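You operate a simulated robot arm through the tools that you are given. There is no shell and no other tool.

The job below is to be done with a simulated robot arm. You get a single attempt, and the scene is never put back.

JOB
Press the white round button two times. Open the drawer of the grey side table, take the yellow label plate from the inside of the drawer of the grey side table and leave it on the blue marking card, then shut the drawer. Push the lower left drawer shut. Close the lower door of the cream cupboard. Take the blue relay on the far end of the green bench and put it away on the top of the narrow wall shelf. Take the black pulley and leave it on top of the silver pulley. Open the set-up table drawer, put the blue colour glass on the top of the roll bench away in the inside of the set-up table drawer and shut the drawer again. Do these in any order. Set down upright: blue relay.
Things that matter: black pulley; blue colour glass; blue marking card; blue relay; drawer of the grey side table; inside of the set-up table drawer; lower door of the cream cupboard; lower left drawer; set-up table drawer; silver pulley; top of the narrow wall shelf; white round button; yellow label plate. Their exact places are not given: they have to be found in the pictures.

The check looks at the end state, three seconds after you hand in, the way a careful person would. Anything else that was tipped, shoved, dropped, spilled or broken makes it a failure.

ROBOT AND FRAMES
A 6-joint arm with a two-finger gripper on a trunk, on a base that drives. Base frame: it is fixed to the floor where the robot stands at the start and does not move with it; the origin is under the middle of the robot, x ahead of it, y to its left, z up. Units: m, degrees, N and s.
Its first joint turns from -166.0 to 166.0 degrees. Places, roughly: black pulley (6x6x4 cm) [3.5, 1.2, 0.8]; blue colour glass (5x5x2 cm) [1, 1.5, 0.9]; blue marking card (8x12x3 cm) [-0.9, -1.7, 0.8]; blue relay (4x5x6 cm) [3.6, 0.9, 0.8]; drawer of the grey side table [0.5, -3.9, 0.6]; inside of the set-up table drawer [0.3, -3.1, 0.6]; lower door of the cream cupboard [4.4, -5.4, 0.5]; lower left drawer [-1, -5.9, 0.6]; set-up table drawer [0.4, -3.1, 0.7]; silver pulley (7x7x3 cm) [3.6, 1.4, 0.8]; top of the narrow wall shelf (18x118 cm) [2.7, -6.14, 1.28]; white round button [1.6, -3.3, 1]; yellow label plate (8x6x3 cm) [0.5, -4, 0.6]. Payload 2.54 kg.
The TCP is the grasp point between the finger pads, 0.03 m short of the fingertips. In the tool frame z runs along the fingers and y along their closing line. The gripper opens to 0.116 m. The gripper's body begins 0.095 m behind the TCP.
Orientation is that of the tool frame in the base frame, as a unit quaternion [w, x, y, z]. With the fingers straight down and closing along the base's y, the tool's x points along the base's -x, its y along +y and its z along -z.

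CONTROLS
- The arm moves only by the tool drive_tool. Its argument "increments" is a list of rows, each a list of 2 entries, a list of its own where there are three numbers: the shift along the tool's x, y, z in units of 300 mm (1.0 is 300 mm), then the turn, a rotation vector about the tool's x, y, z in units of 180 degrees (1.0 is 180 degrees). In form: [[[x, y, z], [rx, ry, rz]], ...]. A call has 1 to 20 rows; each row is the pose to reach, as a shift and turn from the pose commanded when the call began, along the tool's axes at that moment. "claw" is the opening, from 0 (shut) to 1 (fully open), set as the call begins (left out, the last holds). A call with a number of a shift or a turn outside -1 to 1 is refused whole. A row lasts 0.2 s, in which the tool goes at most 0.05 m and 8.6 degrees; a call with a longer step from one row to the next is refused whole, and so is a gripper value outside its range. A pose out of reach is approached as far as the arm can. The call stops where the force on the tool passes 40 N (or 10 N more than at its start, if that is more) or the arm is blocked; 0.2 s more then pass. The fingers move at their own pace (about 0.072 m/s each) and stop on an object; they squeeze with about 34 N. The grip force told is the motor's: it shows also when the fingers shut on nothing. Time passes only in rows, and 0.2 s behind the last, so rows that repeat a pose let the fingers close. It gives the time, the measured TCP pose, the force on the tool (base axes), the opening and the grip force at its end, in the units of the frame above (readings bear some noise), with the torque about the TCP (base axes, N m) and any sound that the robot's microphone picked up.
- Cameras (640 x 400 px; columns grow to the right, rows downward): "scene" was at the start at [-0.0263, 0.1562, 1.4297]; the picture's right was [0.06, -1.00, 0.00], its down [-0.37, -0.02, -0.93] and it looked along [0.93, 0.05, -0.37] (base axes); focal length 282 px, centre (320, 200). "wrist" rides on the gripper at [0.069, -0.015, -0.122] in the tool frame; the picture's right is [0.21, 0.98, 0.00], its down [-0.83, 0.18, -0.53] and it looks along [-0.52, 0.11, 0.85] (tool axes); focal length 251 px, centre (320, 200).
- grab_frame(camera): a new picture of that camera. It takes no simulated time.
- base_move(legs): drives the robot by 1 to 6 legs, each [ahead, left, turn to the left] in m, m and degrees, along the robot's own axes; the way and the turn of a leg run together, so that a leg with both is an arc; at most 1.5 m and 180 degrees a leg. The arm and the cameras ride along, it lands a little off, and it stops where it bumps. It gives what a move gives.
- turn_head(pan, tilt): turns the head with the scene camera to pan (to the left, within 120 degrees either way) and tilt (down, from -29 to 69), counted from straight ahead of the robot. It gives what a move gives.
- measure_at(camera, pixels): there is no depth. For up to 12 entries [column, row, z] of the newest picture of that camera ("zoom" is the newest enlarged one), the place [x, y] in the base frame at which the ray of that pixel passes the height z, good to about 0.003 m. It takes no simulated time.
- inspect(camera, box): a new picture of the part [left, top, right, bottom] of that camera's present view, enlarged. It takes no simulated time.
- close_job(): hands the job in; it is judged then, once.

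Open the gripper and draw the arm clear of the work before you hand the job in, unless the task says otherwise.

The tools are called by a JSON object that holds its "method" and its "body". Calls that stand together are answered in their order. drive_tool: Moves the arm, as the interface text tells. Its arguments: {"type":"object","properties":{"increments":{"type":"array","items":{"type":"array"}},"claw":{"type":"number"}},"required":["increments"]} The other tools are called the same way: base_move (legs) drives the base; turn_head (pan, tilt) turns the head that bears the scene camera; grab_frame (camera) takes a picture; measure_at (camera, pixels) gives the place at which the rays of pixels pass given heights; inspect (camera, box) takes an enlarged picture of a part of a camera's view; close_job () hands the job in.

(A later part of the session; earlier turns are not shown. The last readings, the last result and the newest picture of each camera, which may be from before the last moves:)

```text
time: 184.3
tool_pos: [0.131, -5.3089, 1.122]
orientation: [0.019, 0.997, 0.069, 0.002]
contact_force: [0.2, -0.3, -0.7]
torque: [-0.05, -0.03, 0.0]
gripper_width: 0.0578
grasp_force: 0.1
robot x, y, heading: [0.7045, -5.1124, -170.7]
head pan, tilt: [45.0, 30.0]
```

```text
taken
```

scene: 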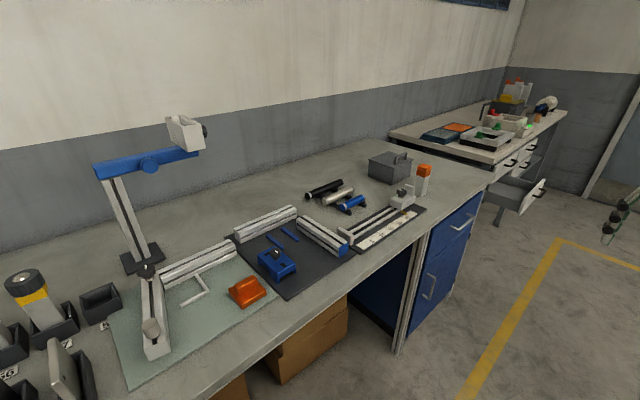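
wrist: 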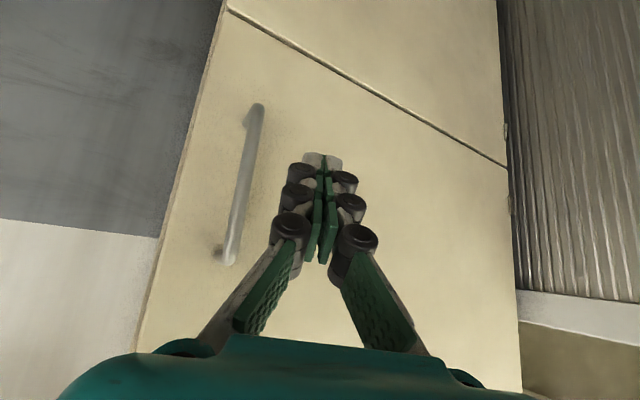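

The open drawer belongs to the next bench at around x≈−0.9. I drive on another 1.1 m and look.

{"method": "base_move", "body": {"legs": [[1.1, -0.08, 0]]}}

{"method": "turn_head", "body": {"pan": 60, "tilt": 35}}

{"method": "grab_frame", "body": {"camera": "scene"}}

```text
time: 189.9
tool_pos: [-0.9485, -5.433, 1.1211]
orientation: [0.019, 0.996, 0.084, 0.002]
contact_force: [0.6, -1.2, -0.7]
torque: [0.01, 0.01, -0.01]
gripper_width: 0.058
grasp_force: 0.1
robot x, y, heading: [-0.383, -5.2229, -169.1]
head pan, tilt: [45.0, 30.0]
```

```text
time: 190.6
tool_pos: [-0.9476, -5.4335, 1.1225]
orientation: [0.02, 0.996, 0.084, 0.002]
contact_force: [-1.1, 0.3, -1.3]
torque: [0.0, 0.0, 0.03]
gripper_width: 0.0578
grasp_force: 0.1
robot x, y, heading: [-0.3808, -5.2219, -169.1]
head pan, tilt: [60.0, 35.0]
```

```text
taken
```

scene: 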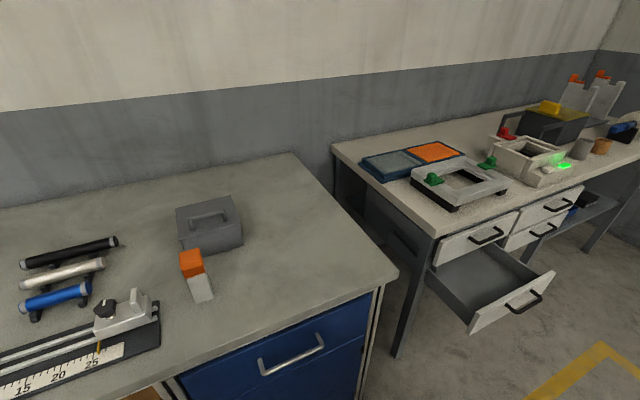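

I measure the open drawer's front panel and the bench.

{"method": "measure_at", "body": {"camera": "scene", "pixels": [[524, 302, 0.6], [472, 320, 0.62], [553, 275, 0.62], [437, 240, 0.8], [580, 185, 0.8], [393, 355, 0.0], [490, 237, 0.7], [583, 250, 0.0], [605, 345, 0.0], [443, 268, 0.65]]}}

{"method": "inspect", "body": {"camera": "scene", "box": [400, 170, 640, 370]}}

```text
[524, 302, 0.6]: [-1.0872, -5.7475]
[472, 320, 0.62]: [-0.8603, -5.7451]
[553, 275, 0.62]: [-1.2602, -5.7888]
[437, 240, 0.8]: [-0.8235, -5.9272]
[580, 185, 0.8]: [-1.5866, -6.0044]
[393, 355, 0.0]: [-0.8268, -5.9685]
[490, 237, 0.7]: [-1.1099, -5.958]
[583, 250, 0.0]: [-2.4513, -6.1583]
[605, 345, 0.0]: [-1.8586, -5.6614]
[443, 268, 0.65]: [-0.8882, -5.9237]
```

```text
2.00 times, centred on (520, 270) of scene
```

zoom: 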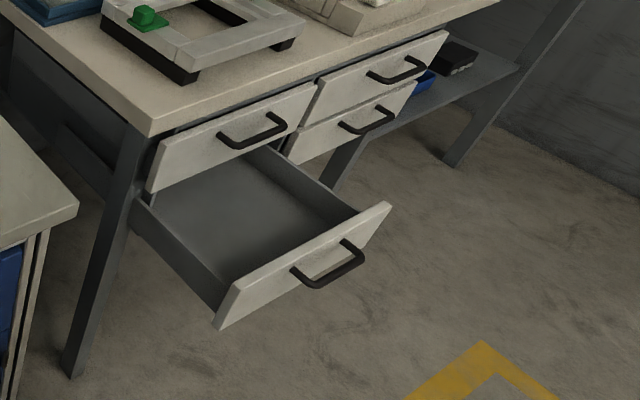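

Drawer front is near (−1.07,−5.76), extended ~0.2 m. I shift the base to about (−1.02,−5.06) and turn to face the bench.

{"method": "base_move", "body": {"legs": [[0.6, -0.28, 0], [0, 0, 85]]}}

{"method": "turn_head", "body": {"pan": 0, "tilt": 45}}

{"method": "grab_frame", "body": {"camera": "scene"}}

{"method": "grab_frame", "body": {"camera": "wrist"}}

```text
time: 197.0
tool_pos: [-1.1087, -5.6901, 1.1217]
orientation: [0.015, 0.838, 0.546, 0.012]
contact_force: [0.1, -0.3, -0.5]
torque: [-0.03, -0.01, 0.01]
gripper_width: 0.0578
grasp_force: 0.1
robot x, y, heading: [-0.9702, -5.1056, -112.9]
head pan, tilt: [60.0, 35.0]
stopped in leg 2: the robot was blocked; the commanded pose is now the measured one
```

```text
time: 198.3
tool_pos: [-1.1075, -5.6896, 1.1213]
orientation: [0.016, 0.838, 0.546, 0.013]
contact_force: [0.5, -0.1, -0.6]
torque: [-0.04, 0.02, 0.0]
gripper_width: 0.0581
grasp_force: 0.2
robot x, y, heading: [-0.97, -5.1037, -112.8]
head pan, tilt: [0.0, 45.0]
```

```text
taken
```

scene: 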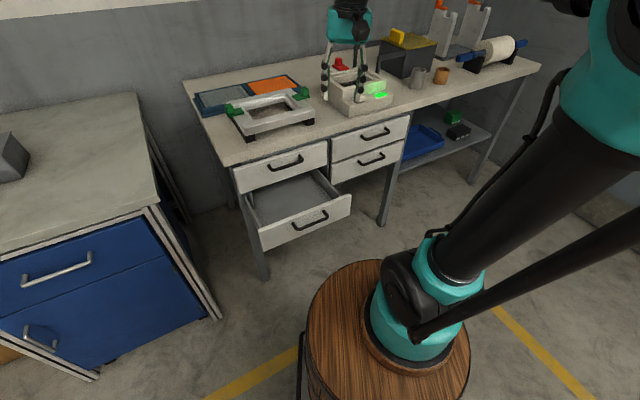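

```text
taken
```

wrist: 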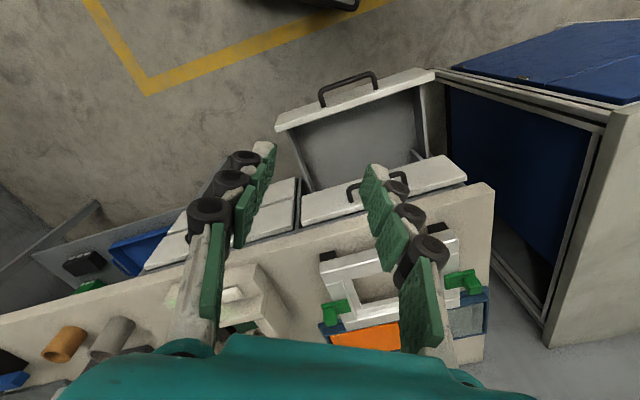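

The turn was blocked at −113°. I look behind on both sides to see what was touched.

{"method": "turn_head", "body": {"pan": 118, "tilt": 50}}

{"method": "grab_frame", "body": {"camera": "scene"}}

{"method": "turn_head", "body": {"pan": -118, "tilt": 50}}

{"method": "grab_frame", "body": {"camera": "scene"}}

```text
time: 200.2
tool_pos: [-1.1077, -5.6909, 1.1217]
orientation: [0.016, 0.838, 0.545, 0.013]
contact_force: [-0.2, 0.1, -0.1]
torque: [0.02, -0.02, 0.01]
gripper_width: 0.0581
grasp_force: 0.0
robot x, y, heading: [-0.9704, -5.0985, -112.7]
head pan, tilt: [118.0, 50.0]
```

```text
taken
```

scene: 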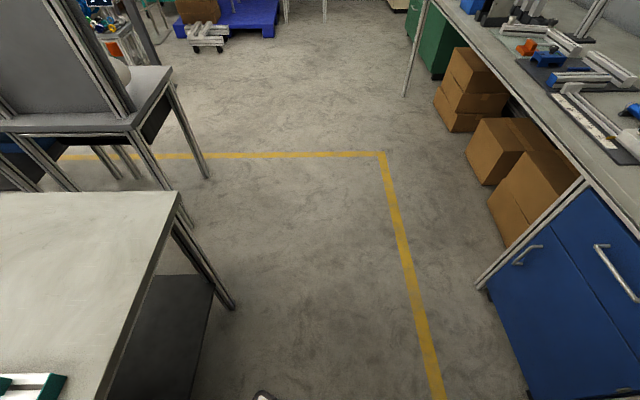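

```text
time: 203.6
tool_pos: [-1.1085, -5.6905, 1.1218]
orientation: [0.016, 0.838, 0.545, 0.013]
contact_force: [-0.2, 0.3, 0.4]
torque: [0.0, 0.01, -0.02]
gripper_width: 0.0579
grasp_force: 0.0
robot x, y, heading: [-0.9688, -5.1037, -113.1]
head pan, tilt: [-118.0, 50.0]
```

```text
taken
```

scene: 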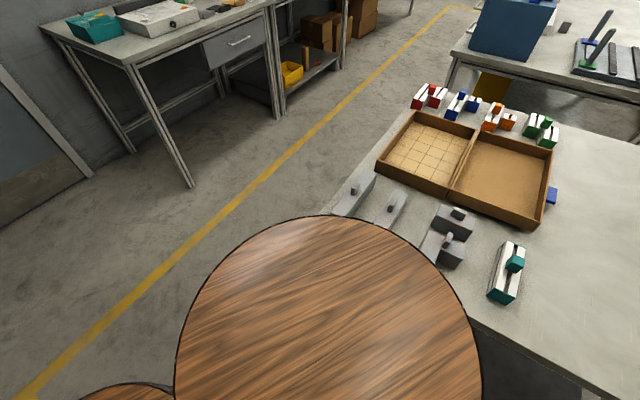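

My rear touched the centre table's edge (nothing moved). I turn back west and take a position to the east so that the arm can reach the drawer from the side with room to spare.

{"method": "base_move", "body": {"legs": [[0.03, 0, 0], [0, 0, -50], [-0.45, 0.2, 0]]}}

{"method": "turn_head", "body": {"pan": 40, "tilt": 35}}

{"method": "grab_frame", "body": {"camera": "scene"}}

```text
time: 209.2
tool_pos: [-1.0539, -5.4658, 1.1207]
orientation: [0.02, 0.991, 0.131, 0.004]
contact_force: [0.6, -0.4, 0.2]
torque: [-0.01, -0.01, -0.01]
gripper_width: 0.058
grasp_force: 0.1
robot x, y, heading: [-0.5131, -5.2003, -163.8]
head pan, tilt: [-118.0, 50.0]
```

```text
time: 211.6
tool_pos: [-1.0545, -5.4656, 1.1215]
orientation: [0.02, 0.991, 0.13, 0.005]
contact_force: [0.3, -0.5, -0.4]
torque: [0.0, -0.03, 0.0]
gripper_width: 0.058
grasp_force: 0.1
robot x, y, heading: [-0.5071, -5.2075, -163.8]
head pan, tilt: [40.0, 35.0]
```

```text
taken
```

scene: 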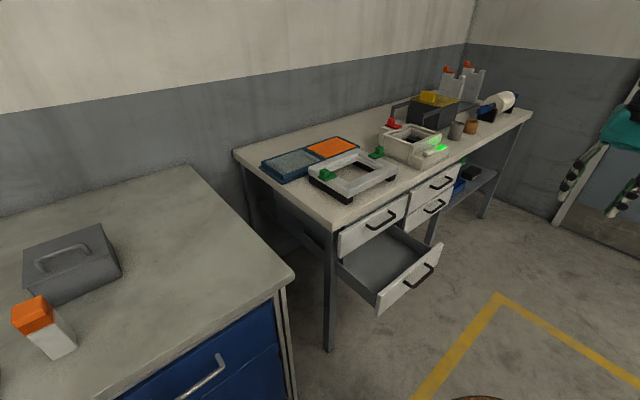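

I measure the drawer panel again from here, plus the near bench corner.

{"method": "inspect", "body": {"camera": "scene", "box": [300, 190, 480, 330]}}

{"method": "measure_at", "body": {"camera": "scene", "pixels": [[378, 294, 0.64], [440, 247, 0.64], [380, 315, 0.54], [404, 287, 0.6], [434, 266, 0.6], [293, 275, 0.82], [342, 250, 0.68], [408, 196, 0.78], [328, 350, 0]]}}

```text
2.86 times, centred on (390, 260) of scene
```

zoom: 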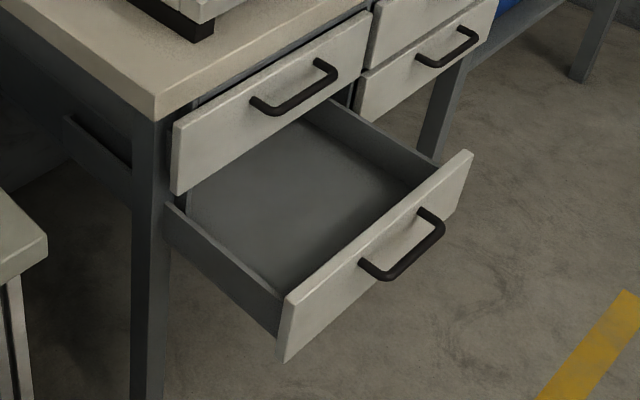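

```text
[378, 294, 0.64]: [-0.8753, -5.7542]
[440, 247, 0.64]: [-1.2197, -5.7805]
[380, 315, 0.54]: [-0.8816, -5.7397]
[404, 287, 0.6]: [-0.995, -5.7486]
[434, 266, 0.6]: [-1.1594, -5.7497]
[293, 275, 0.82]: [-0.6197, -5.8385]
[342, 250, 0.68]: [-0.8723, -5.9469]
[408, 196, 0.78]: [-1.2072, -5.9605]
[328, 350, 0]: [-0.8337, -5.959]
```

Push point chosen at (−0.935,−5.752,0.60), left of the handle. I yaw the tool +81° and tilt it 45° in place, with fingers closed.

{"method": "drive_tool", "body": {"increments": [[[0, 0, 0], [0, 0, -0.045]], [[0, 0, 0], [0, 0, -0.09]], [[0, 0, 0], [0, 0, -0.135]], [[0, 0, 0], [0, 0, -0.18]], [[0, 0, 0], [0, 0, -0.225]], [[0, 0, 0], [0, 0, -0.27]], [[0, 0, 0], [0, 0, -0.315]], [[0, 0, 0], [0, 0, -0.36]], [[0, 0, 0], [0, 0, -0.405]], [[0, 0, 0], [0, 0, -0.45]], [[0, 0, 0], [0, 0, -0.45]]], "claw": 0}}

{"method": "drive_tool", "body": {"increments": [[[0, 0, 0], [0, -0.042, 0]], [[0, 0, 0], [0, -0.084, 0]], [[0, 0, 0], [0, -0.126, 0]], [[0, 0, 0], [0, -0.168, 0]], [[0, 0, 0], [0, -0.21, 0]], [[0, 0, 0], [0, -0.25, 0]], [[0, 0, 0], [0, -0.25, 0]]], "claw": 0}}

{"method": "grab_frame", "body": {"camera": "wrist"}}

```text
time: 214.0
tool_pos: [-1.0524, -5.4648, 1.1216]
orientation: [0.018, 0.668, 0.744, -0.01]
contact_force: [-0.1, 0.8, 1.0]
torque: [-0.03, 0.01, -0.02]
gripper_width: 0.0
grasp_force: 28.6
robot x, y, heading: [-0.5107, -5.2029, -163.8]
head pan, tilt: [40.0, 35.0]
```

```text
time: 215.6
tool_pos: [-1.0549, -5.4657, 1.1208]
orientation: [0.302, 0.614, 0.679, -0.266]
contact_force: [-0.8, 0.4, 0.6]
torque: [0.02, -0.03, 0.01]
gripper_width: 0.0002
grasp_force: 28.9
robot x, y, heading: [-0.5079, -5.2042, -163.8]
head pan, tilt: [40.0, 35.0]
```

```text
taken
```

wrist: 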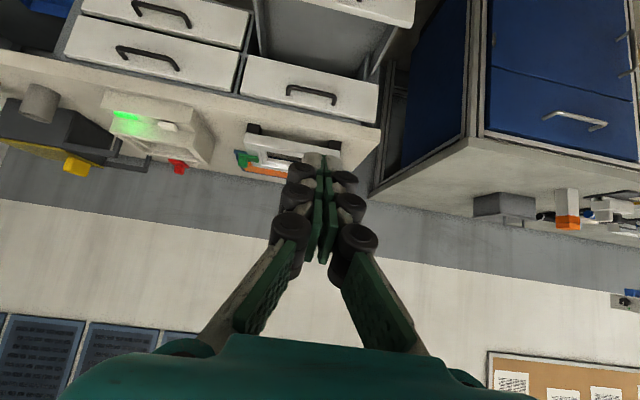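

I move to the pre-push pose in two halves.

{"method": "drive_tool", "body": {"increments": [[[0.066, 0.024, 0.134], [0, 0, 0]], [[0.132, 0.047, 0.269], [0, 0, 0]], [[0.198, 0.071, 0.403], [0, 0, 0]], [[0.263, 0.095, 0.537], [0, 0, 0]], [[0.329, 0.118, 0.672], [0, 0, 0]], [[0.395, 0.142, 0.806], [0, 0, 0]], [[0.395, 0.142, 0.806], [0, 0, 0]]], "claw": 0}}

{"method": "drive_tool", "body": {"increments": [[[0.066, 0.024, 0.134], [0, 0, 0]], [[0.132, 0.047, 0.269], [0, 0, 0]], [[0.198, 0.071, 0.403], [0, 0, 0]], [[0.263, 0.095, 0.537], [0, 0, 0]], [[0.329, 0.118, 0.672], [0, 0, 0]], [[0.395, 0.142, 0.806], [0, 0, 0]], [[0.395, 0.142, 0.806], [0, 0, 0]]], "claw": 0}}

{"method": "grab_frame", "body": {"camera": "scene"}}

{"method": "grab_frame", "body": {"camera": "wrist"}}

```text
time: 217.2
tool_pos: [-0.9998, -5.5576, 0.8704]
orientation: [0.301, 0.614, 0.679, -0.266]
contact_force: [0.6, -0.3, 0.2]
torque: [-0.01, 0.01, -0.01]
gripper_width: 0.0
grasp_force: 28.5
robot x, y, heading: [-0.5132, -5.2039, -163.8]
head pan, tilt: [40.0, 35.0]
```

```text
time: 218.8
tool_pos: [-1.0146, -5.7087, 0.7607]
orientation: [0.301, 0.614, 0.681, -0.263]
contact_force: [-0.2, -0.8, 0.7]
torque: [0.01, 0.01, 0.0]
gripper_width: 0.0
grasp_force: 28.6
out of reach, approached as far as the arm can: row 2, 3, 4, 5, 6, 7
robot x, y, heading: [-0.5067, -5.2024, -164.0]
head pan, tilt: [40.0, 35.0]
```

```text
taken
```

scene: 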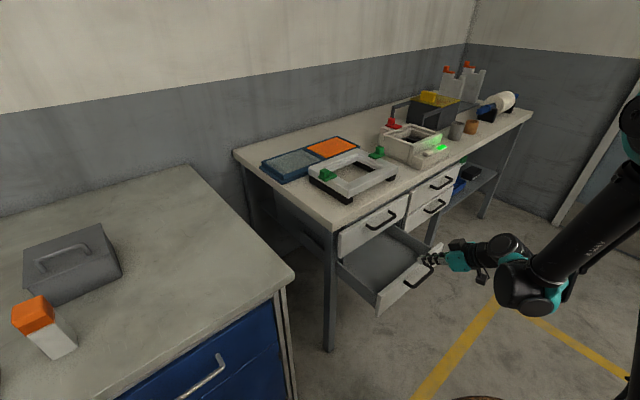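

```text
taken
```

wrist: 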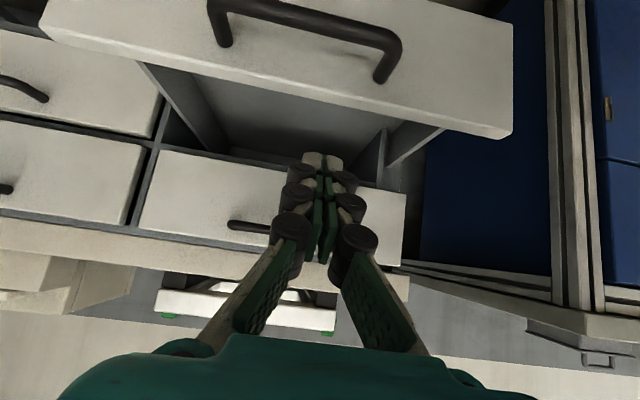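

The low pose is out of reach with this tilt. I'll retract, reduce the tilt to ~20° and push on the drawer's handle instead.

{"method": "drive_tool", "body": {"increments": [[[-0.043, -0.064, -0.102], [0, 0.025, 0]], [[-0.085, -0.128, -0.205], [0, 0.05, 0]], [[-0.128, -0.192, -0.307], [0, 0.075, 0]], [[-0.171, -0.256, -0.41], [0, 0.1, 0]], [[-0.213, -0.32, -0.512], [0, 0.125, 0]], [[-0.256, -0.384, -0.614], [0, 0.15, 0]], [[-0.256, -0.384, -0.614], [0, 0.15, 0]]], "claw": 0}}

{"method": "grab_frame", "body": {"camera": "scene"}}

```text
time: 220.4
tool_pos: [-1.1366, -5.6327, 0.938]
orientation: [0.134, 0.659, 0.731, -0.113]
contact_force: [-0.8, 0.2, -0.2]
torque: [-0.04, -0.02, 0.0]
gripper_width: 0.0
grasp_force: 28.5
robot x, y, heading: [-0.5082, -5.2041, -163.7]
head pan, tilt: [40.0, 35.0]
```

```text
taken
```

scene: 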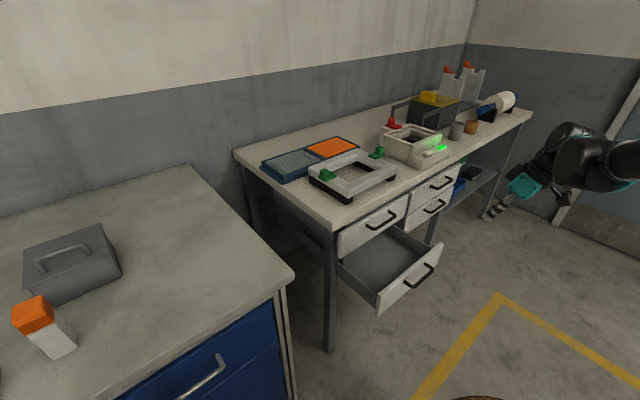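

Tilt is now 20°. I descend to in front of the handle at about (−1.07,−5.655,0.61).

{"method": "drive_tool", "body": {"increments": [[[0.037, 0.026, 0.136], [0, 0, 0]], [[0.074, 0.051, 0.273], [0, 0, 0]], [[0.111, 0.077, 0.409], [0, 0, 0]], [[0.147, 0.103, 0.545], [0, 0, 0]], [[0.184, 0.129, 0.681], [0, 0, 0]], [[0.221, 0.154, 0.818], [0, 0, 0]], [[0.258, 0.18, 0.954], [0, 0, 0]], [[0.258, 0.18, 0.954], [0, 0, 0]]], "claw": 0}}

{"method": "grab_frame", "body": {"camera": "scene"}}

{"method": "grab_frame", "body": {"camera": "wrist"}}

```text
time: 222.2
tool_pos: [-1.0765, -5.6523, 0.647]
orientation: [0.135, 0.659, 0.731, -0.114]
contact_force: [0.3, -0.2, 0.1]
torque: [-0.03, 0.0, 0.02]
gripper_width: 0.0
grasp_force: 28.5
robot x, y, heading: [-0.5123, -5.2057, -163.7]
head pan, tilt: [40.0, 35.0]
```

```text
taken
```

scene: 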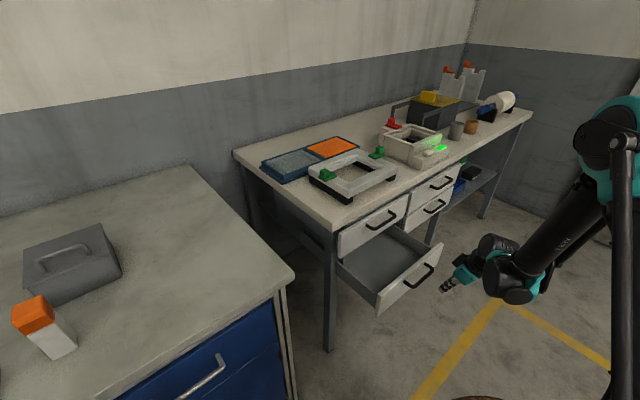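

```text
taken
```

wrist: 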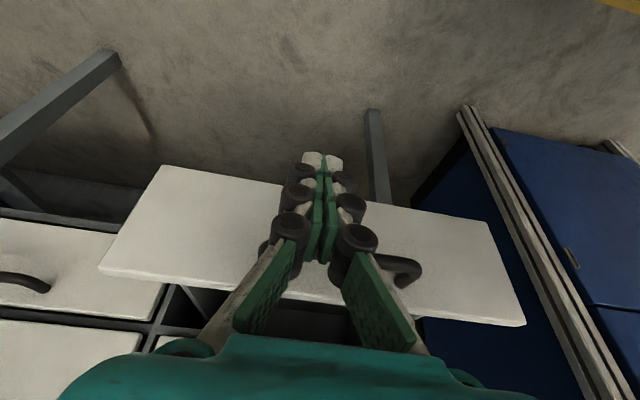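

Well placed before the handle. I lower 3 cm and push along the drawer direction until it stops.

{"method": "drive_tool", "body": {"increments": [[[0.037, 0, 0.1], [0, 0, 0]], [[-0.088, 0, 0.146], [0, 0, 0]], [[-0.213, 0, 0.192], [0, 0, 0]], [[-0.338, 0, 0.238], [0, 0, 0]], [[-0.463, 0, 0.284], [0, 0, 0]], [[-0.588, 0, 0.33], [0, 0, 0]], [[-0.65, 0, 0.353], [0, 0, 0]]], "claw": 0}}

{"method": "grab_frame", "body": {"camera": "scene"}}

{"method": "grab_frame", "body": {"camera": "wrist"}}

```text
time: 223.8
tool_pos: [-1.052, -5.8721, 0.6139]
orientation: [0.135, 0.66, 0.731, -0.114]
contact_force: [0.2, 0.0, -0.2]
torque: [-0.01, -0.01, 0.02]
gripper_width: 0.0
grasp_force: 28.4
out of reach, approached as far as the arm can: row 1
robot x, y, heading: [-0.5131, -5.206, -163.7]
head pan, tilt: [40.0, 35.0]
```

```text
taken
```

scene: 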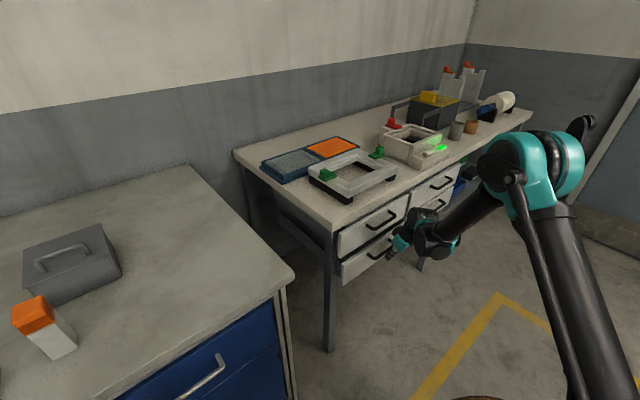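

```text
taken
```

wrist: 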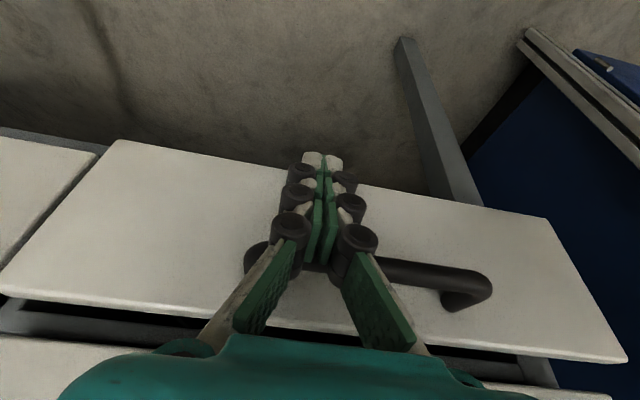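

The drawer is nearly shut. I push a few more centimetres until the stop is felt.

{"method": "drive_tool", "body": {"increments": [[[-0.045, 0, 0.016], [0, 0, 0]], [[-0.09, 0, 0.033], [0, 0, 0]], [[-0.135, 0, 0.05], [0, 0, 0]], [[-0.18, 0, 0.066], [0, 0, 0]], [[-0.22, 0, 0.082], [0, 0, 0]]], "claw": 0}}

{"method": "grab_frame", "body": {"camera": "scene"}}

{"method": "grab_frame", "body": {"camera": "wrist"}}

```text
time: 224.4
tool_pos: [-1.049, -5.8942, 0.613]
orientation: [0.131, 0.66, 0.731, -0.111]
contact_force: [-0.9, 4.6, -2.4]
torque: [-0.2, 0.0, 0.03]
gripper_width: 0.0003
grasp_force: 28.6
robot x, y, heading: [-0.5144, -5.2036, -163.8]
head pan, tilt: [40.0, 35.0]
stopped in row 3: the force on the tool passed its limit at 64 N (the readings are from after the stop); the commanded pose is now the measured one
```

```text
taken
```

scene: 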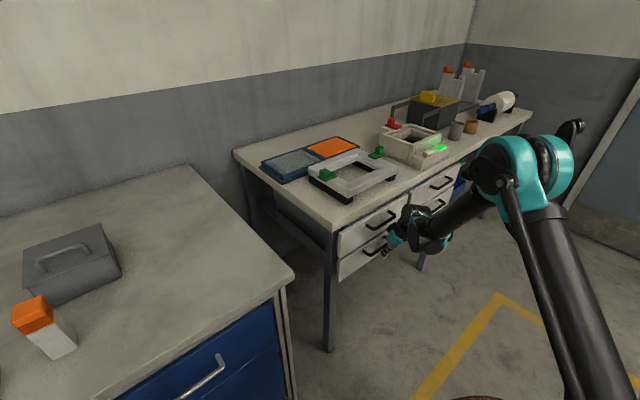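

```text
taken
```

wrist: 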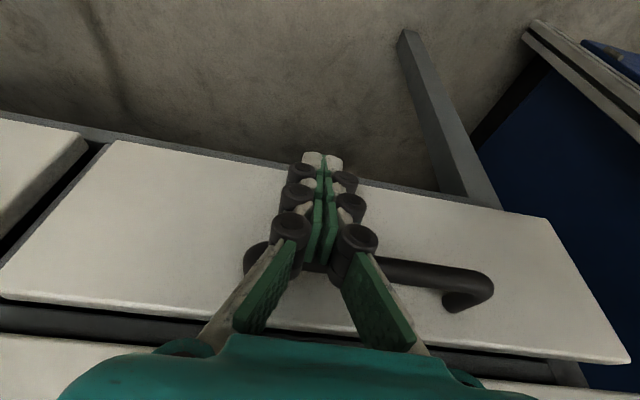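

Stop reached. I retreat 10 cm and check that the front is flush.

{"method": "drive_tool", "body": {"increments": [[[0.1, 0, -0.037], [0, 0, 0]], [[0.2, 0, -0.074], [0, 0, 0]], [[0.32, 0, -0.118], [0, 0, 0]], [[0.45, 0, -0.165], [0, 0, 0]], [[0.45, 0, -0.165], [0, 0, 0]]], "claw": 0}}

{"method": "inspect", "body": {"camera": "scene", "box": [310, 150, 480, 300]}}

{"method": "grab_frame", "body": {"camera": "wrist"}}

```text
time: 225.6
tool_pos: [-1.0632, -5.7496, 0.6134]
orientation: [0.132, 0.66, 0.731, -0.111]
contact_force: [1.0, -0.2, 0.0]
torque: [0.03, -0.04, 0.02]
gripper_width: 0.0
grasp_force: 29.1
robot x, y, heading: [-0.5124, -5.2018, -163.9]
head pan, tilt: [40.0, 35.0]
```

```text
2.67 times, centred on (395, 225) of scene
```

zoom: 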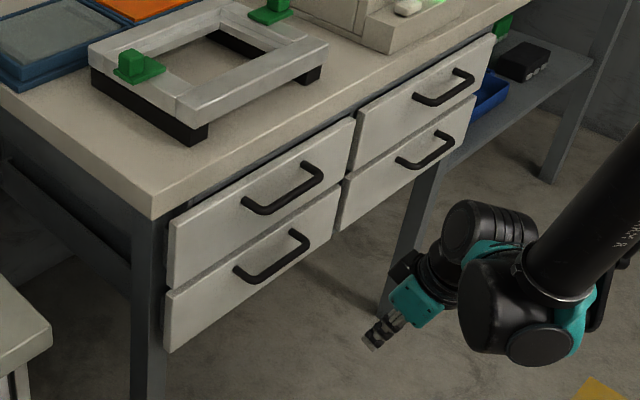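

```text
taken
```

wrist: 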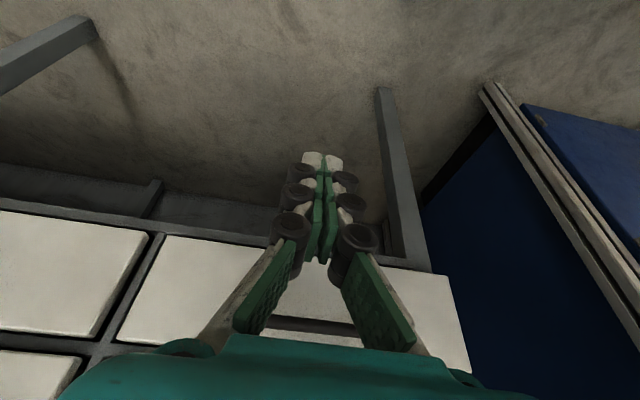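

The lower left drawer is flush. I retract the arm upward and return it to neutral (pitch +20°, then yaw −81°).

{"method": "drive_tool", "body": {"increments": [[[0.026, 0.013, -0.153], [0, 0, 0]], [[0.051, 0.027, -0.306], [0, 0, 0]], [[0.077, 0.04, -0.46], [0, 0, 0]], [[0.102, 0.053, -0.613], [0, 0, 0]], [[0.128, 0.067, -0.766], [0, 0, 0]], [[0.153, 0.08, -0.919], [0, 0, 0]], [[0.153, 0.08, -0.919], [0, 0, 0]]], "claw": 0}}

{"method": "drive_tool", "body": {"increments": [[[0.026, 0.013, -0.153], [0, 0.02, 0]], [[0.051, 0.027, -0.306], [0, 0.04, 0]], [[0.077, 0.04, -0.46], [0, 0.06, 0]], [[0.102, 0.053, -0.613], [0, 0.08, 0]], [[0.128, 0.067, -0.766], [0, 0.1, 0]], [[0.153, 0.08, -0.919], [0, 0.111, 0]], [[0.153, 0.08, -0.919], [0, 0.111, 0]]], "claw": 0}}

{"method": "drive_tool", "body": {"increments": [[[0, 0, 0], [0, 0, 0.045]], [[0, 0, 0], [0, 0, 0.09]], [[0, 0, 0], [0, 0, 0.135]], [[0, 0, 0], [0, 0, 0.18]], [[0, 0, 0], [0, 0, 0.225]], [[0, 0, 0], [0, 0, 0.27]], [[0, 0, 0], [0, 0, 0.315]], [[0, 0, 0], [0, 0, 0.36]], [[0, 0, 0], [0, 0, 0.405]], [[0, 0, 0], [0, 0, 0.445]]], "claw": 0.5}}

```text
time: 227.2
tool_pos: [-1.059, -5.6146, 0.8594]
orientation: [0.131, 0.66, 0.731, -0.11]
contact_force: [1.1, -0.3, 0.5]
torque: [0.03, -0.02, -0.01]
gripper_width: 0.0
grasp_force: 28.6
robot x, y, heading: [-0.5117, -5.2014, -163.9]
head pan, tilt: [40.0, 35.0]
```

```text
time: 228.8
tool_pos: [-1.0509, -5.4749, 1.1044]
orientation: [0.001, 0.669, 0.743, 0.005]
contact_force: [-0.3, 0.1, 0.2]
torque: [0.02, 0.03, 0.0]
gripper_width: 0.0
grasp_force: 29.0
robot x, y, heading: [-0.5101, -5.2045, -163.9]
head pan, tilt: [40.0, 35.0]
```

```text
time: 231.0
tool_pos: [-1.0507, -5.4753, 1.1035]
orientation: [-0.002, 0.991, 0.136, 0.007]
contact_force: [-0.2, 0.1, -0.3]
torque: [0.0, 0.01, 0.02]
gripper_width: 0.0581
grasp_force: 0.0
robot x, y, heading: [-0.5083, -5.2027, -164.0]
head pan, tilt: [40.0, 35.0]
```

Arm neutral. Now I reverse out to the aisle end and position before the grey side table (drawer near (0.5,−3.95)).

{"method": "base_move", "body": {"legs": [[-1.3, 0.1, 0], [-0.45, 0.09, 0], [0, 0, -10]]}}

{"method": "turn_head", "body": {"pan": -40, "tilt": 25}}

{"method": "grab_frame", "body": {"camera": "scene"}}

```text
time: 240.5
tool_pos: [0.6141, -5.0693, 1.1021]
orientation: [-0.002, 0.997, 0.08, 0.007]
contact_force: [0.5, -0.1, -0.4]
torque: [0.01, 0.0, -0.01]
gripper_width: 0.0584
grasp_force: 0.1
robot x, y, heading: [1.181, -4.8625, -170.2]
head pan, tilt: [40.0, 35.0]
```

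```text
time: 242.0
tool_pos: [0.6149, -5.0693, 1.1024]
orientation: [-0.001, 0.997, 0.08, 0.006]
contact_force: [-0.1, -0.3, -0.9]
torque: [0.03, 0.01, -0.01]
gripper_width: 0.0579
grasp_force: 0.1
robot x, y, heading: [1.1804, -4.8625, -170.3]
head pan, tilt: [-40.0, 25.0]
```

```text
taken
```

scene: 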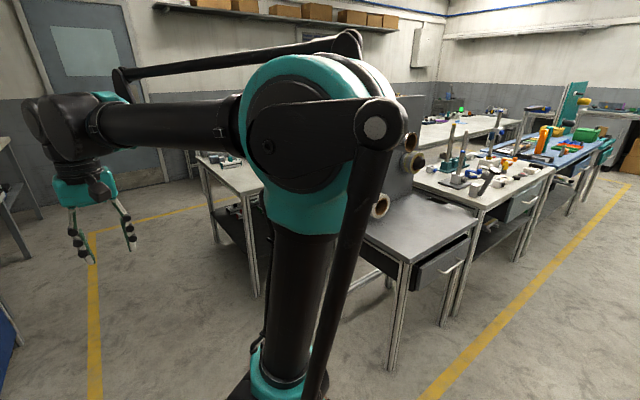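

I strafe north to face the grey side table's drawer, staying back at x≈1.3.

{"method": "base_move", "body": {"legs": [[-0.15, 0, -4], [-0.06, -0.8, 0]]}}

{"method": "turn_head", "body": {"pan": 0, "tilt": 45}}

{"method": "grab_frame", "body": {"camera": "scene"}}

{"method": "grab_frame", "body": {"camera": "wrist"}}

```text
time: 247.3
tool_pos: [0.7287, -4.2232, 1.102]
orientation: [0.0, 0.998, 0.058, 0.006]
contact_force: [-0.6, 0.5, -0.4]
torque: [-0.03, 0.0, 0.0]
gripper_width: 0.0581
grasp_force: 0.1
robot x, y, heading: [1.308, -4.0417, -172.9]
head pan, tilt: [-40.0, 25.0]
```

```text
time: 248.3
tool_pos: [0.7273, -4.2223, 1.1017]
orientation: [-0.001, 0.998, 0.057, 0.006]
contact_force: [0.2, 0.0, -0.1]
torque: [-0.01, 0.02, -0.02]
gripper_width: 0.0579
grasp_force: 0.0
robot x, y, heading: [1.3032, -4.0436, -173.0]
head pan, tilt: [0.0, 45.0]
```

```text
taken
```

scene: 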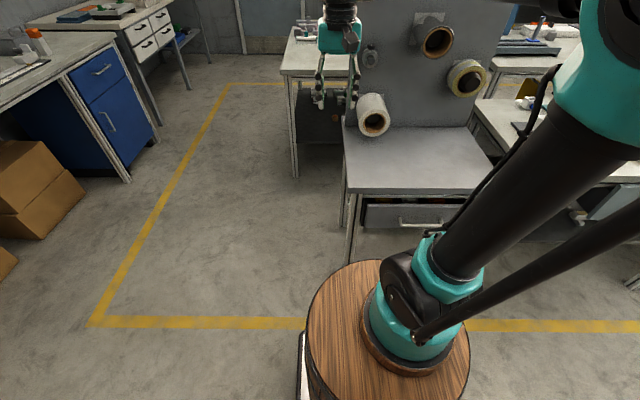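

```text
taken
```

wrist: 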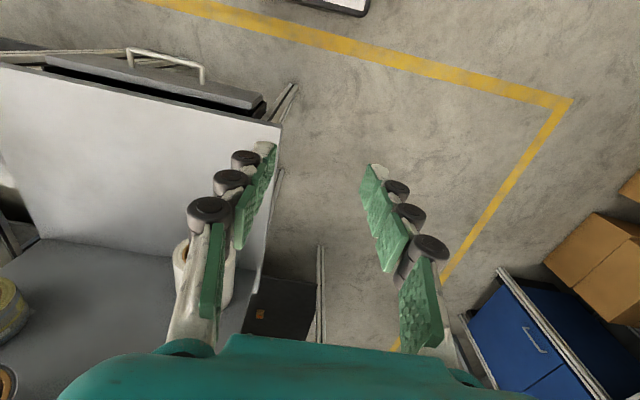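

I see the drawer with a bar handle at scene (427,222). I zoom and measure it.

{"method": "inspect", "body": {"camera": "scene", "box": [330, 170, 490, 270]}}

{"method": "measure_at", "body": {"camera": "scene", "pixels": [[402, 225, 0.65], [452, 225, 0.65], [402, 225, 0.6], [452, 225, 0.6], [345, 193, 0.75], [490, 190, 0.75], [345, 262, 0.0], [365, 215, 0.68], [466, 215, 0.68]]}}

{"method": "inspect", "body": {"camera": "wrist", "box": [40, 20, 300, 140]}}

{"method": "measure_at", "body": {"camera": "wrist", "pixels": [[130, 52, 0.65], [204, 70, 0.65], [130, 52, 0.6], [204, 70, 0.6], [280, 127, 0.75], [262, 103, 0.68]]}}

```text
4.00 times, centred on (410, 220) of scene
```

zoom: 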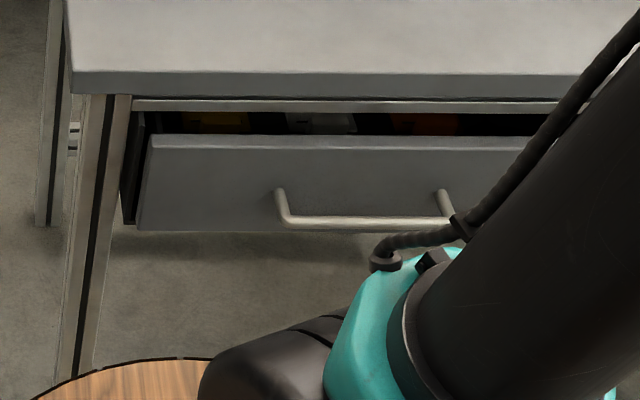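

```text
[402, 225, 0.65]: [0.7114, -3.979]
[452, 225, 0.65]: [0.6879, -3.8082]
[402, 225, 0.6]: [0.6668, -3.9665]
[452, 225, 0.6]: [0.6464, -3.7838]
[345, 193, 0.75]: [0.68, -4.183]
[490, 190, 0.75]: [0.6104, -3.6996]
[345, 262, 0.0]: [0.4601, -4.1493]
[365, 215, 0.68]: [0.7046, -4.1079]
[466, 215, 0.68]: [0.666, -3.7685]
```

```text
2.46 times, centred on (170, 80) of wrist
```

zoom: 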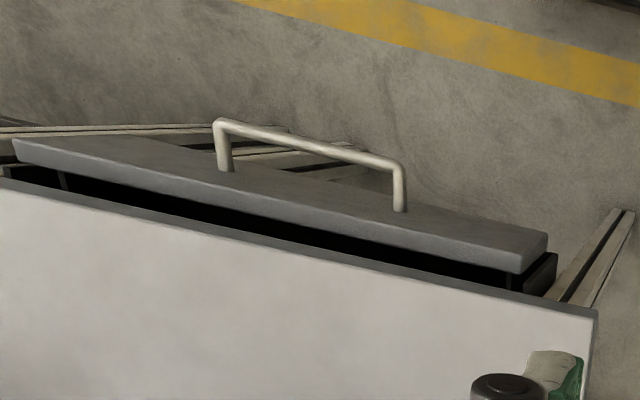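

```text
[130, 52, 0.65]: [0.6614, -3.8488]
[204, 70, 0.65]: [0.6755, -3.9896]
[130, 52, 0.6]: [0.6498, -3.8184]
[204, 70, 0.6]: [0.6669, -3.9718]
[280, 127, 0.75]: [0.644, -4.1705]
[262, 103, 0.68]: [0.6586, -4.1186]
```

The handle bar runs from (0.667,−3.97) to (0.648,−3.81) at z≈0.60, standing well off the panel. I back the base 0.17 m so there's room to pull.

{"method": "base_move", "body": {"legs": [[-0.17, 0, 0]]}}

{"method": "drive_tool", "body": {"increments": [[[0, -0.15, 0], [0, 0, 0.045]], [[0, -0.3, 0], [0, 0, 0.09]], [[0, -0.45, 0], [0, 0, 0.135]], [[0, -0.6, 0], [0, 0, 0.18]], [[0, -0.75, 0], [0, 0, 0.225]], [[0, -0.9, 0], [0, 0, 0.27]], [[0, -1.0, 0], [0, 0, 0.315]], [[0, -1.0, 0], [0, 0, 0.36]], [[0, -1.0, 0], [0, 0, 0.405]], [[0, -1.0, 0], [0, 0, 0.45]], [[0, -1.0, 0], [0, 0, 0.495]], [[0, -1.0, 0], [0, 0, 0.5]], [[0, -1.0, 0], [0, 0, 0.5]]], "claw": 0.6}}

{"method": "grab_frame", "body": {"camera": "wrist"}}

{"method": "grab_frame", "body": {"camera": "scene"}}

```text
time: 249.8
tool_pos: [0.8991, -4.2017, 1.1018]
orientation: [-0.002, 0.998, 0.057, 0.006]
contact_force: [-0.3, 1.0, 0.1]
torque: [0.0, -0.01, 0.04]
gripper_width: 0.0581
grasp_force: 0.1
robot x, y, heading: [1.4769, -4.0181, -173.2]
head pan, tilt: [0.0, 45.0]
```

```text
time: 252.6
tool_pos: [0.864, -3.9043, 1.1031]
orientation: [-0.005, 0.746, -0.666, 0.003]
contact_force: [0.1, -0.6, 0.7]
torque: [-0.03, 0.0, 0.0]
gripper_width: 0.0697
grasp_force: 0.0
robot x, y, heading: [1.4742, -4.0225, -173.5]
head pan, tilt: [0.0, 45.0]
```

```text
taken
```

wrist: 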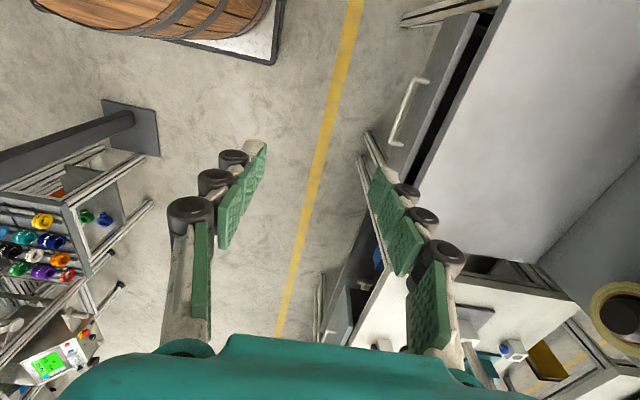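

```text
taken
```

scene: 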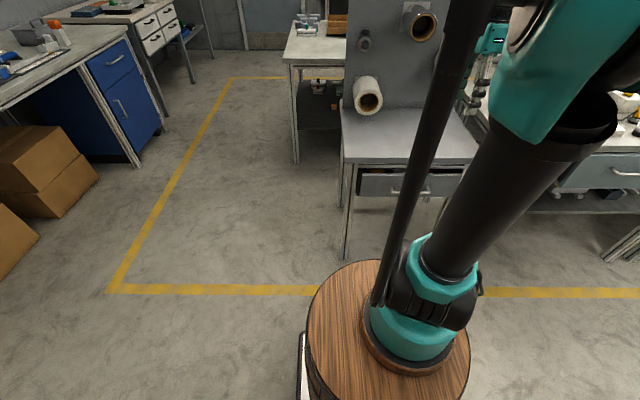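

The tool's closing line now points at the drawer. I measure the handle bar in the wrist view ((428,78)–(390,145)).

{"method": "inspect", "body": {"camera": "wrist", "box": [340, 50, 500, 170]}}

{"method": "measure_at", "body": {"camera": "wrist", "pixels": [[428, 79, 0.6], [391, 143, 0.6], [428, 79, 0.62], [391, 143, 0.62], [408, 110, 0.6], [500, 10, 0.73], [415, 200, 0.73]]}}

```text
3.33 times, centred on (420, 110) of wrist
```

zoom: 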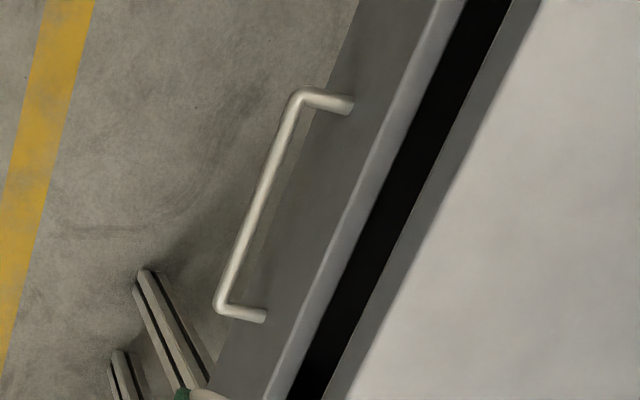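

```text
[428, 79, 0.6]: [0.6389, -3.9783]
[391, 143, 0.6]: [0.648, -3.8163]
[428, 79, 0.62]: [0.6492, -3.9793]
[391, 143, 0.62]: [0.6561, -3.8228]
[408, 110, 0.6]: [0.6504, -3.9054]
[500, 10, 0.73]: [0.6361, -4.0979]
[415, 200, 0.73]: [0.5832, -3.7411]
```

Bar centre ≈(0.654,−3.90,0.60). I tilt the tool 30° toward the drawer, set a narrower opening and descend to the pre-grasp.

{"method": "drive_tool", "body": {"increments": [[[0, 0, 0], [-0.042, 0, 0]], [[0, 0, 0], [-0.084, 0, 0]], [[0, 0, 0], [-0.126, 0, 0]], [[0, 0, 0], [-0.1667, 0, 0]], [[0, 0, 0], [-0.1667, 0, 0]]], "claw": 0.42}}

{"method": "drive_tool", "body": {"increments": [[[-0.01, -0.024, 0.146], [0, 0, 0]], [[-0.019, -0.048, 0.293], [0, 0, 0]], [[-0.028, -0.071, 0.439], [0, 0, 0]], [[-0.038, -0.095, 0.586], [0, 0, 0]], [[-0.047, -0.119, 0.732], [0, 0, 0]], [[-0.047, -0.119, 0.732], [0, 0, 0]]], "claw": 0.42}}

{"method": "drive_tool", "body": {"increments": [[[-0.01, -0.024, 0.146], [0, 0, 0]], [[-0.019, -0.048, 0.293], [0, 0, 0]], [[-0.028, -0.071, 0.439], [0, 0, 0]], [[-0.038, -0.095, 0.586], [0, 0, 0]], [[-0.047, -0.119, 0.732], [0, 0, 0]], [[-0.047, -0.119, 0.732], [0, 0, 0]]], "claw": 0.42}}

{"method": "grab_frame", "body": {"camera": "wrist"}}

{"method": "grab_frame", "body": {"camera": "scene"}}

```text
time: 253.8
tool_pos: [0.8652, -3.9027, 1.1033]
orientation: [0.189, 0.722, -0.644, -0.17]
contact_force: [0.6, -0.1, -0.2]
torque: [-0.01, -0.03, 0.0]
gripper_width: 0.0489
grasp_force: 0.1
robot x, y, heading: [1.4806, -4.0204, -173.0]
head pan, tilt: [0.0, 45.0]
```

```text
time: 255.2
tool_pos: [0.7889, -3.8967, 0.8953]
orientation: [0.189, 0.722, -0.644, -0.169]
contact_force: [-0.4, -0.6, 0.3]
torque: [0.01, 0.0, -0.05]
gripper_width: 0.0488
grasp_force: 0.0
robot x, y, heading: [1.4778, -4.024, -173.3]
head pan, tilt: [0.0, 45.0]
```

```text
time: 256.6
tool_pos: [0.7022, -3.8865, 0.6964]
orientation: [0.188, 0.722, -0.644, -0.168]
contact_force: [0.2, -0.2, -0.1]
torque: [-0.01, -0.02, -0.02]
gripper_width: 0.0484
grasp_force: 0.0
out of reach, approached as far as the arm can: row 5, 6
robot x, y, heading: [1.4742, -4.019, -173.1]
head pan, tilt: [0.0, 45.0]
```

```text
taken
```

wrist: 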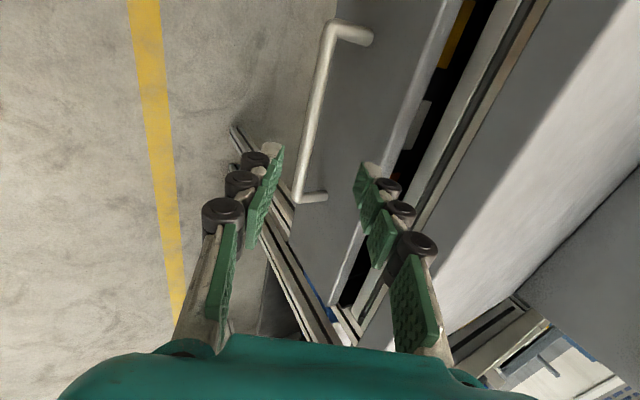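

```text
taken
```

scene: 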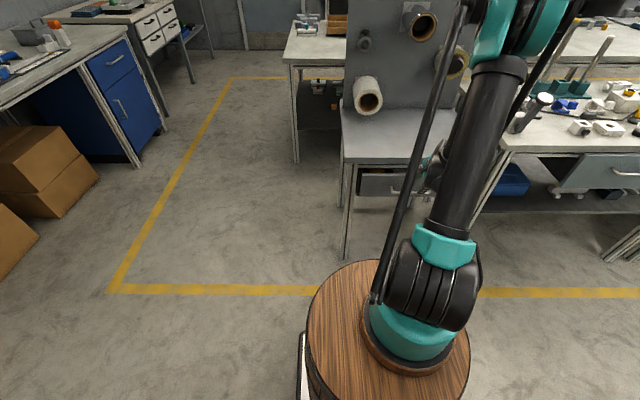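

Reach at low z shrinks with distance, so I pull the tool back 15 cm and move the base 15 cm forward.

{"method": "drive_tool", "body": {"increments": [[[0, -0.125, -0.075], [0, 0, 0]], [[0, -0.25, -0.15], [0, 0, 0]], [[0, -0.375, -0.22], [0, 0, 0]], [[0, -0.46, -0.27], [0, 0, 0]], [[0, -0.46, -0.27], [0, 0, 0]]], "claw": 0.42}}

{"method": "base_move", "body": {"legs": [[0.15, 0, 0]]}}

{"method": "grab_frame", "body": {"camera": "wrist"}}

```text
time: 257.8
tool_pos: [0.8395, -3.8572, 0.7595]
orientation: [0.188, 0.722, -0.644, -0.169]
contact_force: [-1.2, 0.6, 0.8]
torque: [0.03, -0.01, -0.01]
gripper_width: 0.0487
grasp_force: 0.2
out of reach, approached as far as the arm can: row 1, 2, 3, 4, 5
robot x, y, heading: [1.4765, -4.0196, -173.1]
head pan, tilt: [0.0, 45.0]
```

```text
time: 259.2
tool_pos: [0.6869, -3.8757, 0.7592]
orientation: [0.188, 0.722, -0.644, -0.169]
contact_force: [-0.4, -0.6, 1.2]
torque: [0.0, 0.02, 0.0]
gripper_width: 0.049
grasp_force: 0.1
robot x, y, heading: [1.3196, -4.0373, -173.4]
head pan, tilt: [0.0, 45.0]
```

```text
taken
```

wrist: 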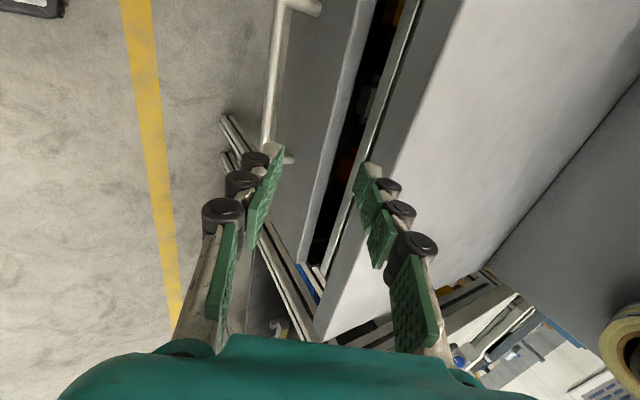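

The limit turned out to be the inner one (folded arm); so I should stand farther away. I back the base up 0.27 m.

{"method": "base_move", "body": {"legs": [[-0.27, 0, 0]]}}

{"method": "drive_tool", "body": {"increments": [[[0, 0.04, 0.12], [0, 0, 0]], [[0, 0.08, 0.24], [0, 0, 0]], [[0, 0.12, 0.36], [0, 0, 0]], [[0, 0.16, 0.36], [0, 0, 0]], [[0, 0.28, 0.36], [0, 0, 0]], [[0, 0.28, 0.36], [0, 0, 0]]], "claw": 0.42}}

{"method": "grab_frame", "body": {"camera": "wrist"}}

```text
time: 261.1
tool_pos: [0.9605, -3.841, 0.759]
orientation: [0.187, 0.72, -0.646, -0.169]
contact_force: [0.4, 0.3, -0.3]
torque: [0.0, -0.01, 0.01]
gripper_width: 0.0485
grasp_force: 0.1
robot x, y, heading: [1.597, -4.0062, -174.0]
head pan, tilt: [0.0, 45.0]
```

```text
time: 262.5
tool_pos: [0.8366, -3.8534, 0.7044]
orientation: [0.188, 0.719, -0.647, -0.17]
contact_force: [0.4, -0.1, 0.2]
torque: [0.0, -0.01, -0.01]
gripper_width: 0.0487
grasp_force: 0.1
out of reach, approached as far as the arm can: row 1, 2, 3, 4
robot x, y, heading: [1.5967, -4.0065, -173.6]
head pan, tilt: [0.0, 45.0]
```

```text
taken
```

wrist: 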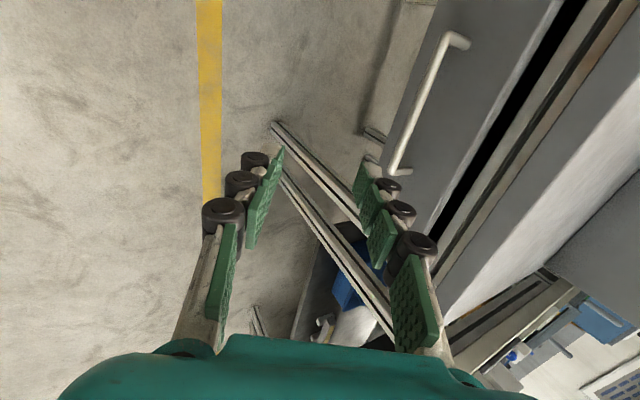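

Confirmed. Now I move to the pre-grasp at (0.704,−3.894,0.687).

{"method": "drive_tool", "body": {"increments": [[[0.029, 0.122, 0.091], [0, 0, 0]], [[0.059, 0.245, 0.182], [0, 0, 0]], [[0.088, 0.367, 0.273], [0, 0, 0]], [[0.088, 0.367, 0.273], [0, 0, 0]]], "claw": 0.42}}

{"method": "grab_frame", "body": {"camera": "wrist"}}

{"method": "measure_at", "body": {"camera": "wrist", "pixels": [[300, 100, 0.6], [320, 100, 0.6], [320, 150, 0.6]]}}

```text
time: 263.5
tool_pos: [0.7055, -3.8928, 0.6884]
orientation: [0.188, 0.719, -0.647, -0.17]
contact_force: [-0.3, 1.1, -0.3]
torque: [-0.01, 0.0, 0.02]
gripper_width: 0.0485
grasp_force: 0.0
robot x, y, heading: [1.6005, -4.0072, -173.7]
head pan, tilt: [0.0, 45.0]
```

```text
taken
```

wrist: 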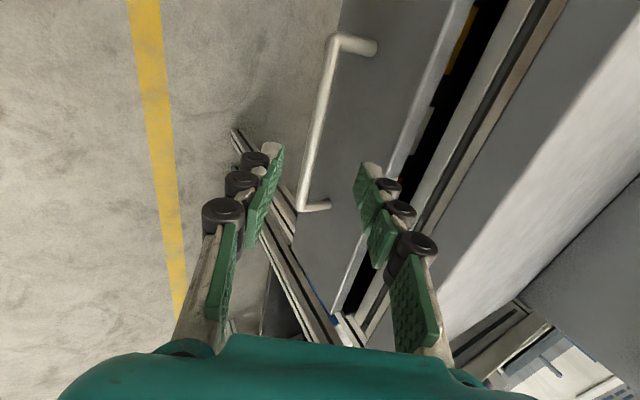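

```text
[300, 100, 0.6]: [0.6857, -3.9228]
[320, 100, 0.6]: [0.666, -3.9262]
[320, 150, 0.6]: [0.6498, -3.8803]
```

The bar lies at about x=0.661 at y=−3.90; the approach along the tool axis reaches it. I advance 10 cm.

{"method": "drive_tool", "body": {"increments": [[[0.003, -0.002, 0.11], [0, 0, 0]], [[0.005, -0.005, 0.22], [0, 0, 0]], [[0.008, -0.007, 0.326], [0, 0, 0]], [[0.008, -0.007, 0.326], [0, 0, 0]]], "claw": 0.42}}

{"method": "grab_frame", "body": {"camera": "wrist"}}

```text
time: 264.5
tool_pos: [0.6583, -3.9014, 0.6015]
orientation: [0.187, 0.72, -0.647, -0.169]
contact_force: [1.3, 0.5, -0.5]
torque: [0.0, 0.0, -0.02]
gripper_width: 0.051
grasp_force: 0.0
robot x, y, heading: [1.5956, -4.0065, -173.8]
head pan, tilt: [0.0, 45.0]
```

```text
taken
```

wrist: 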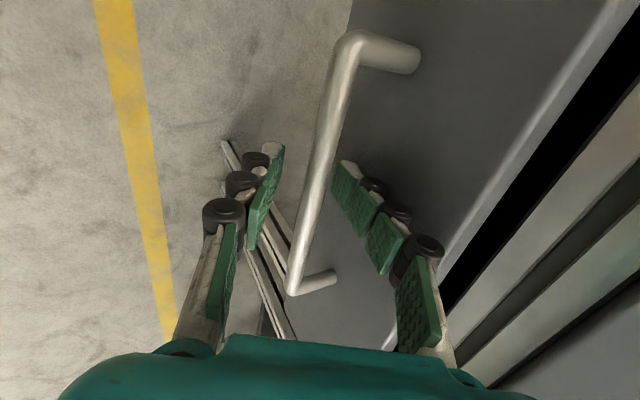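

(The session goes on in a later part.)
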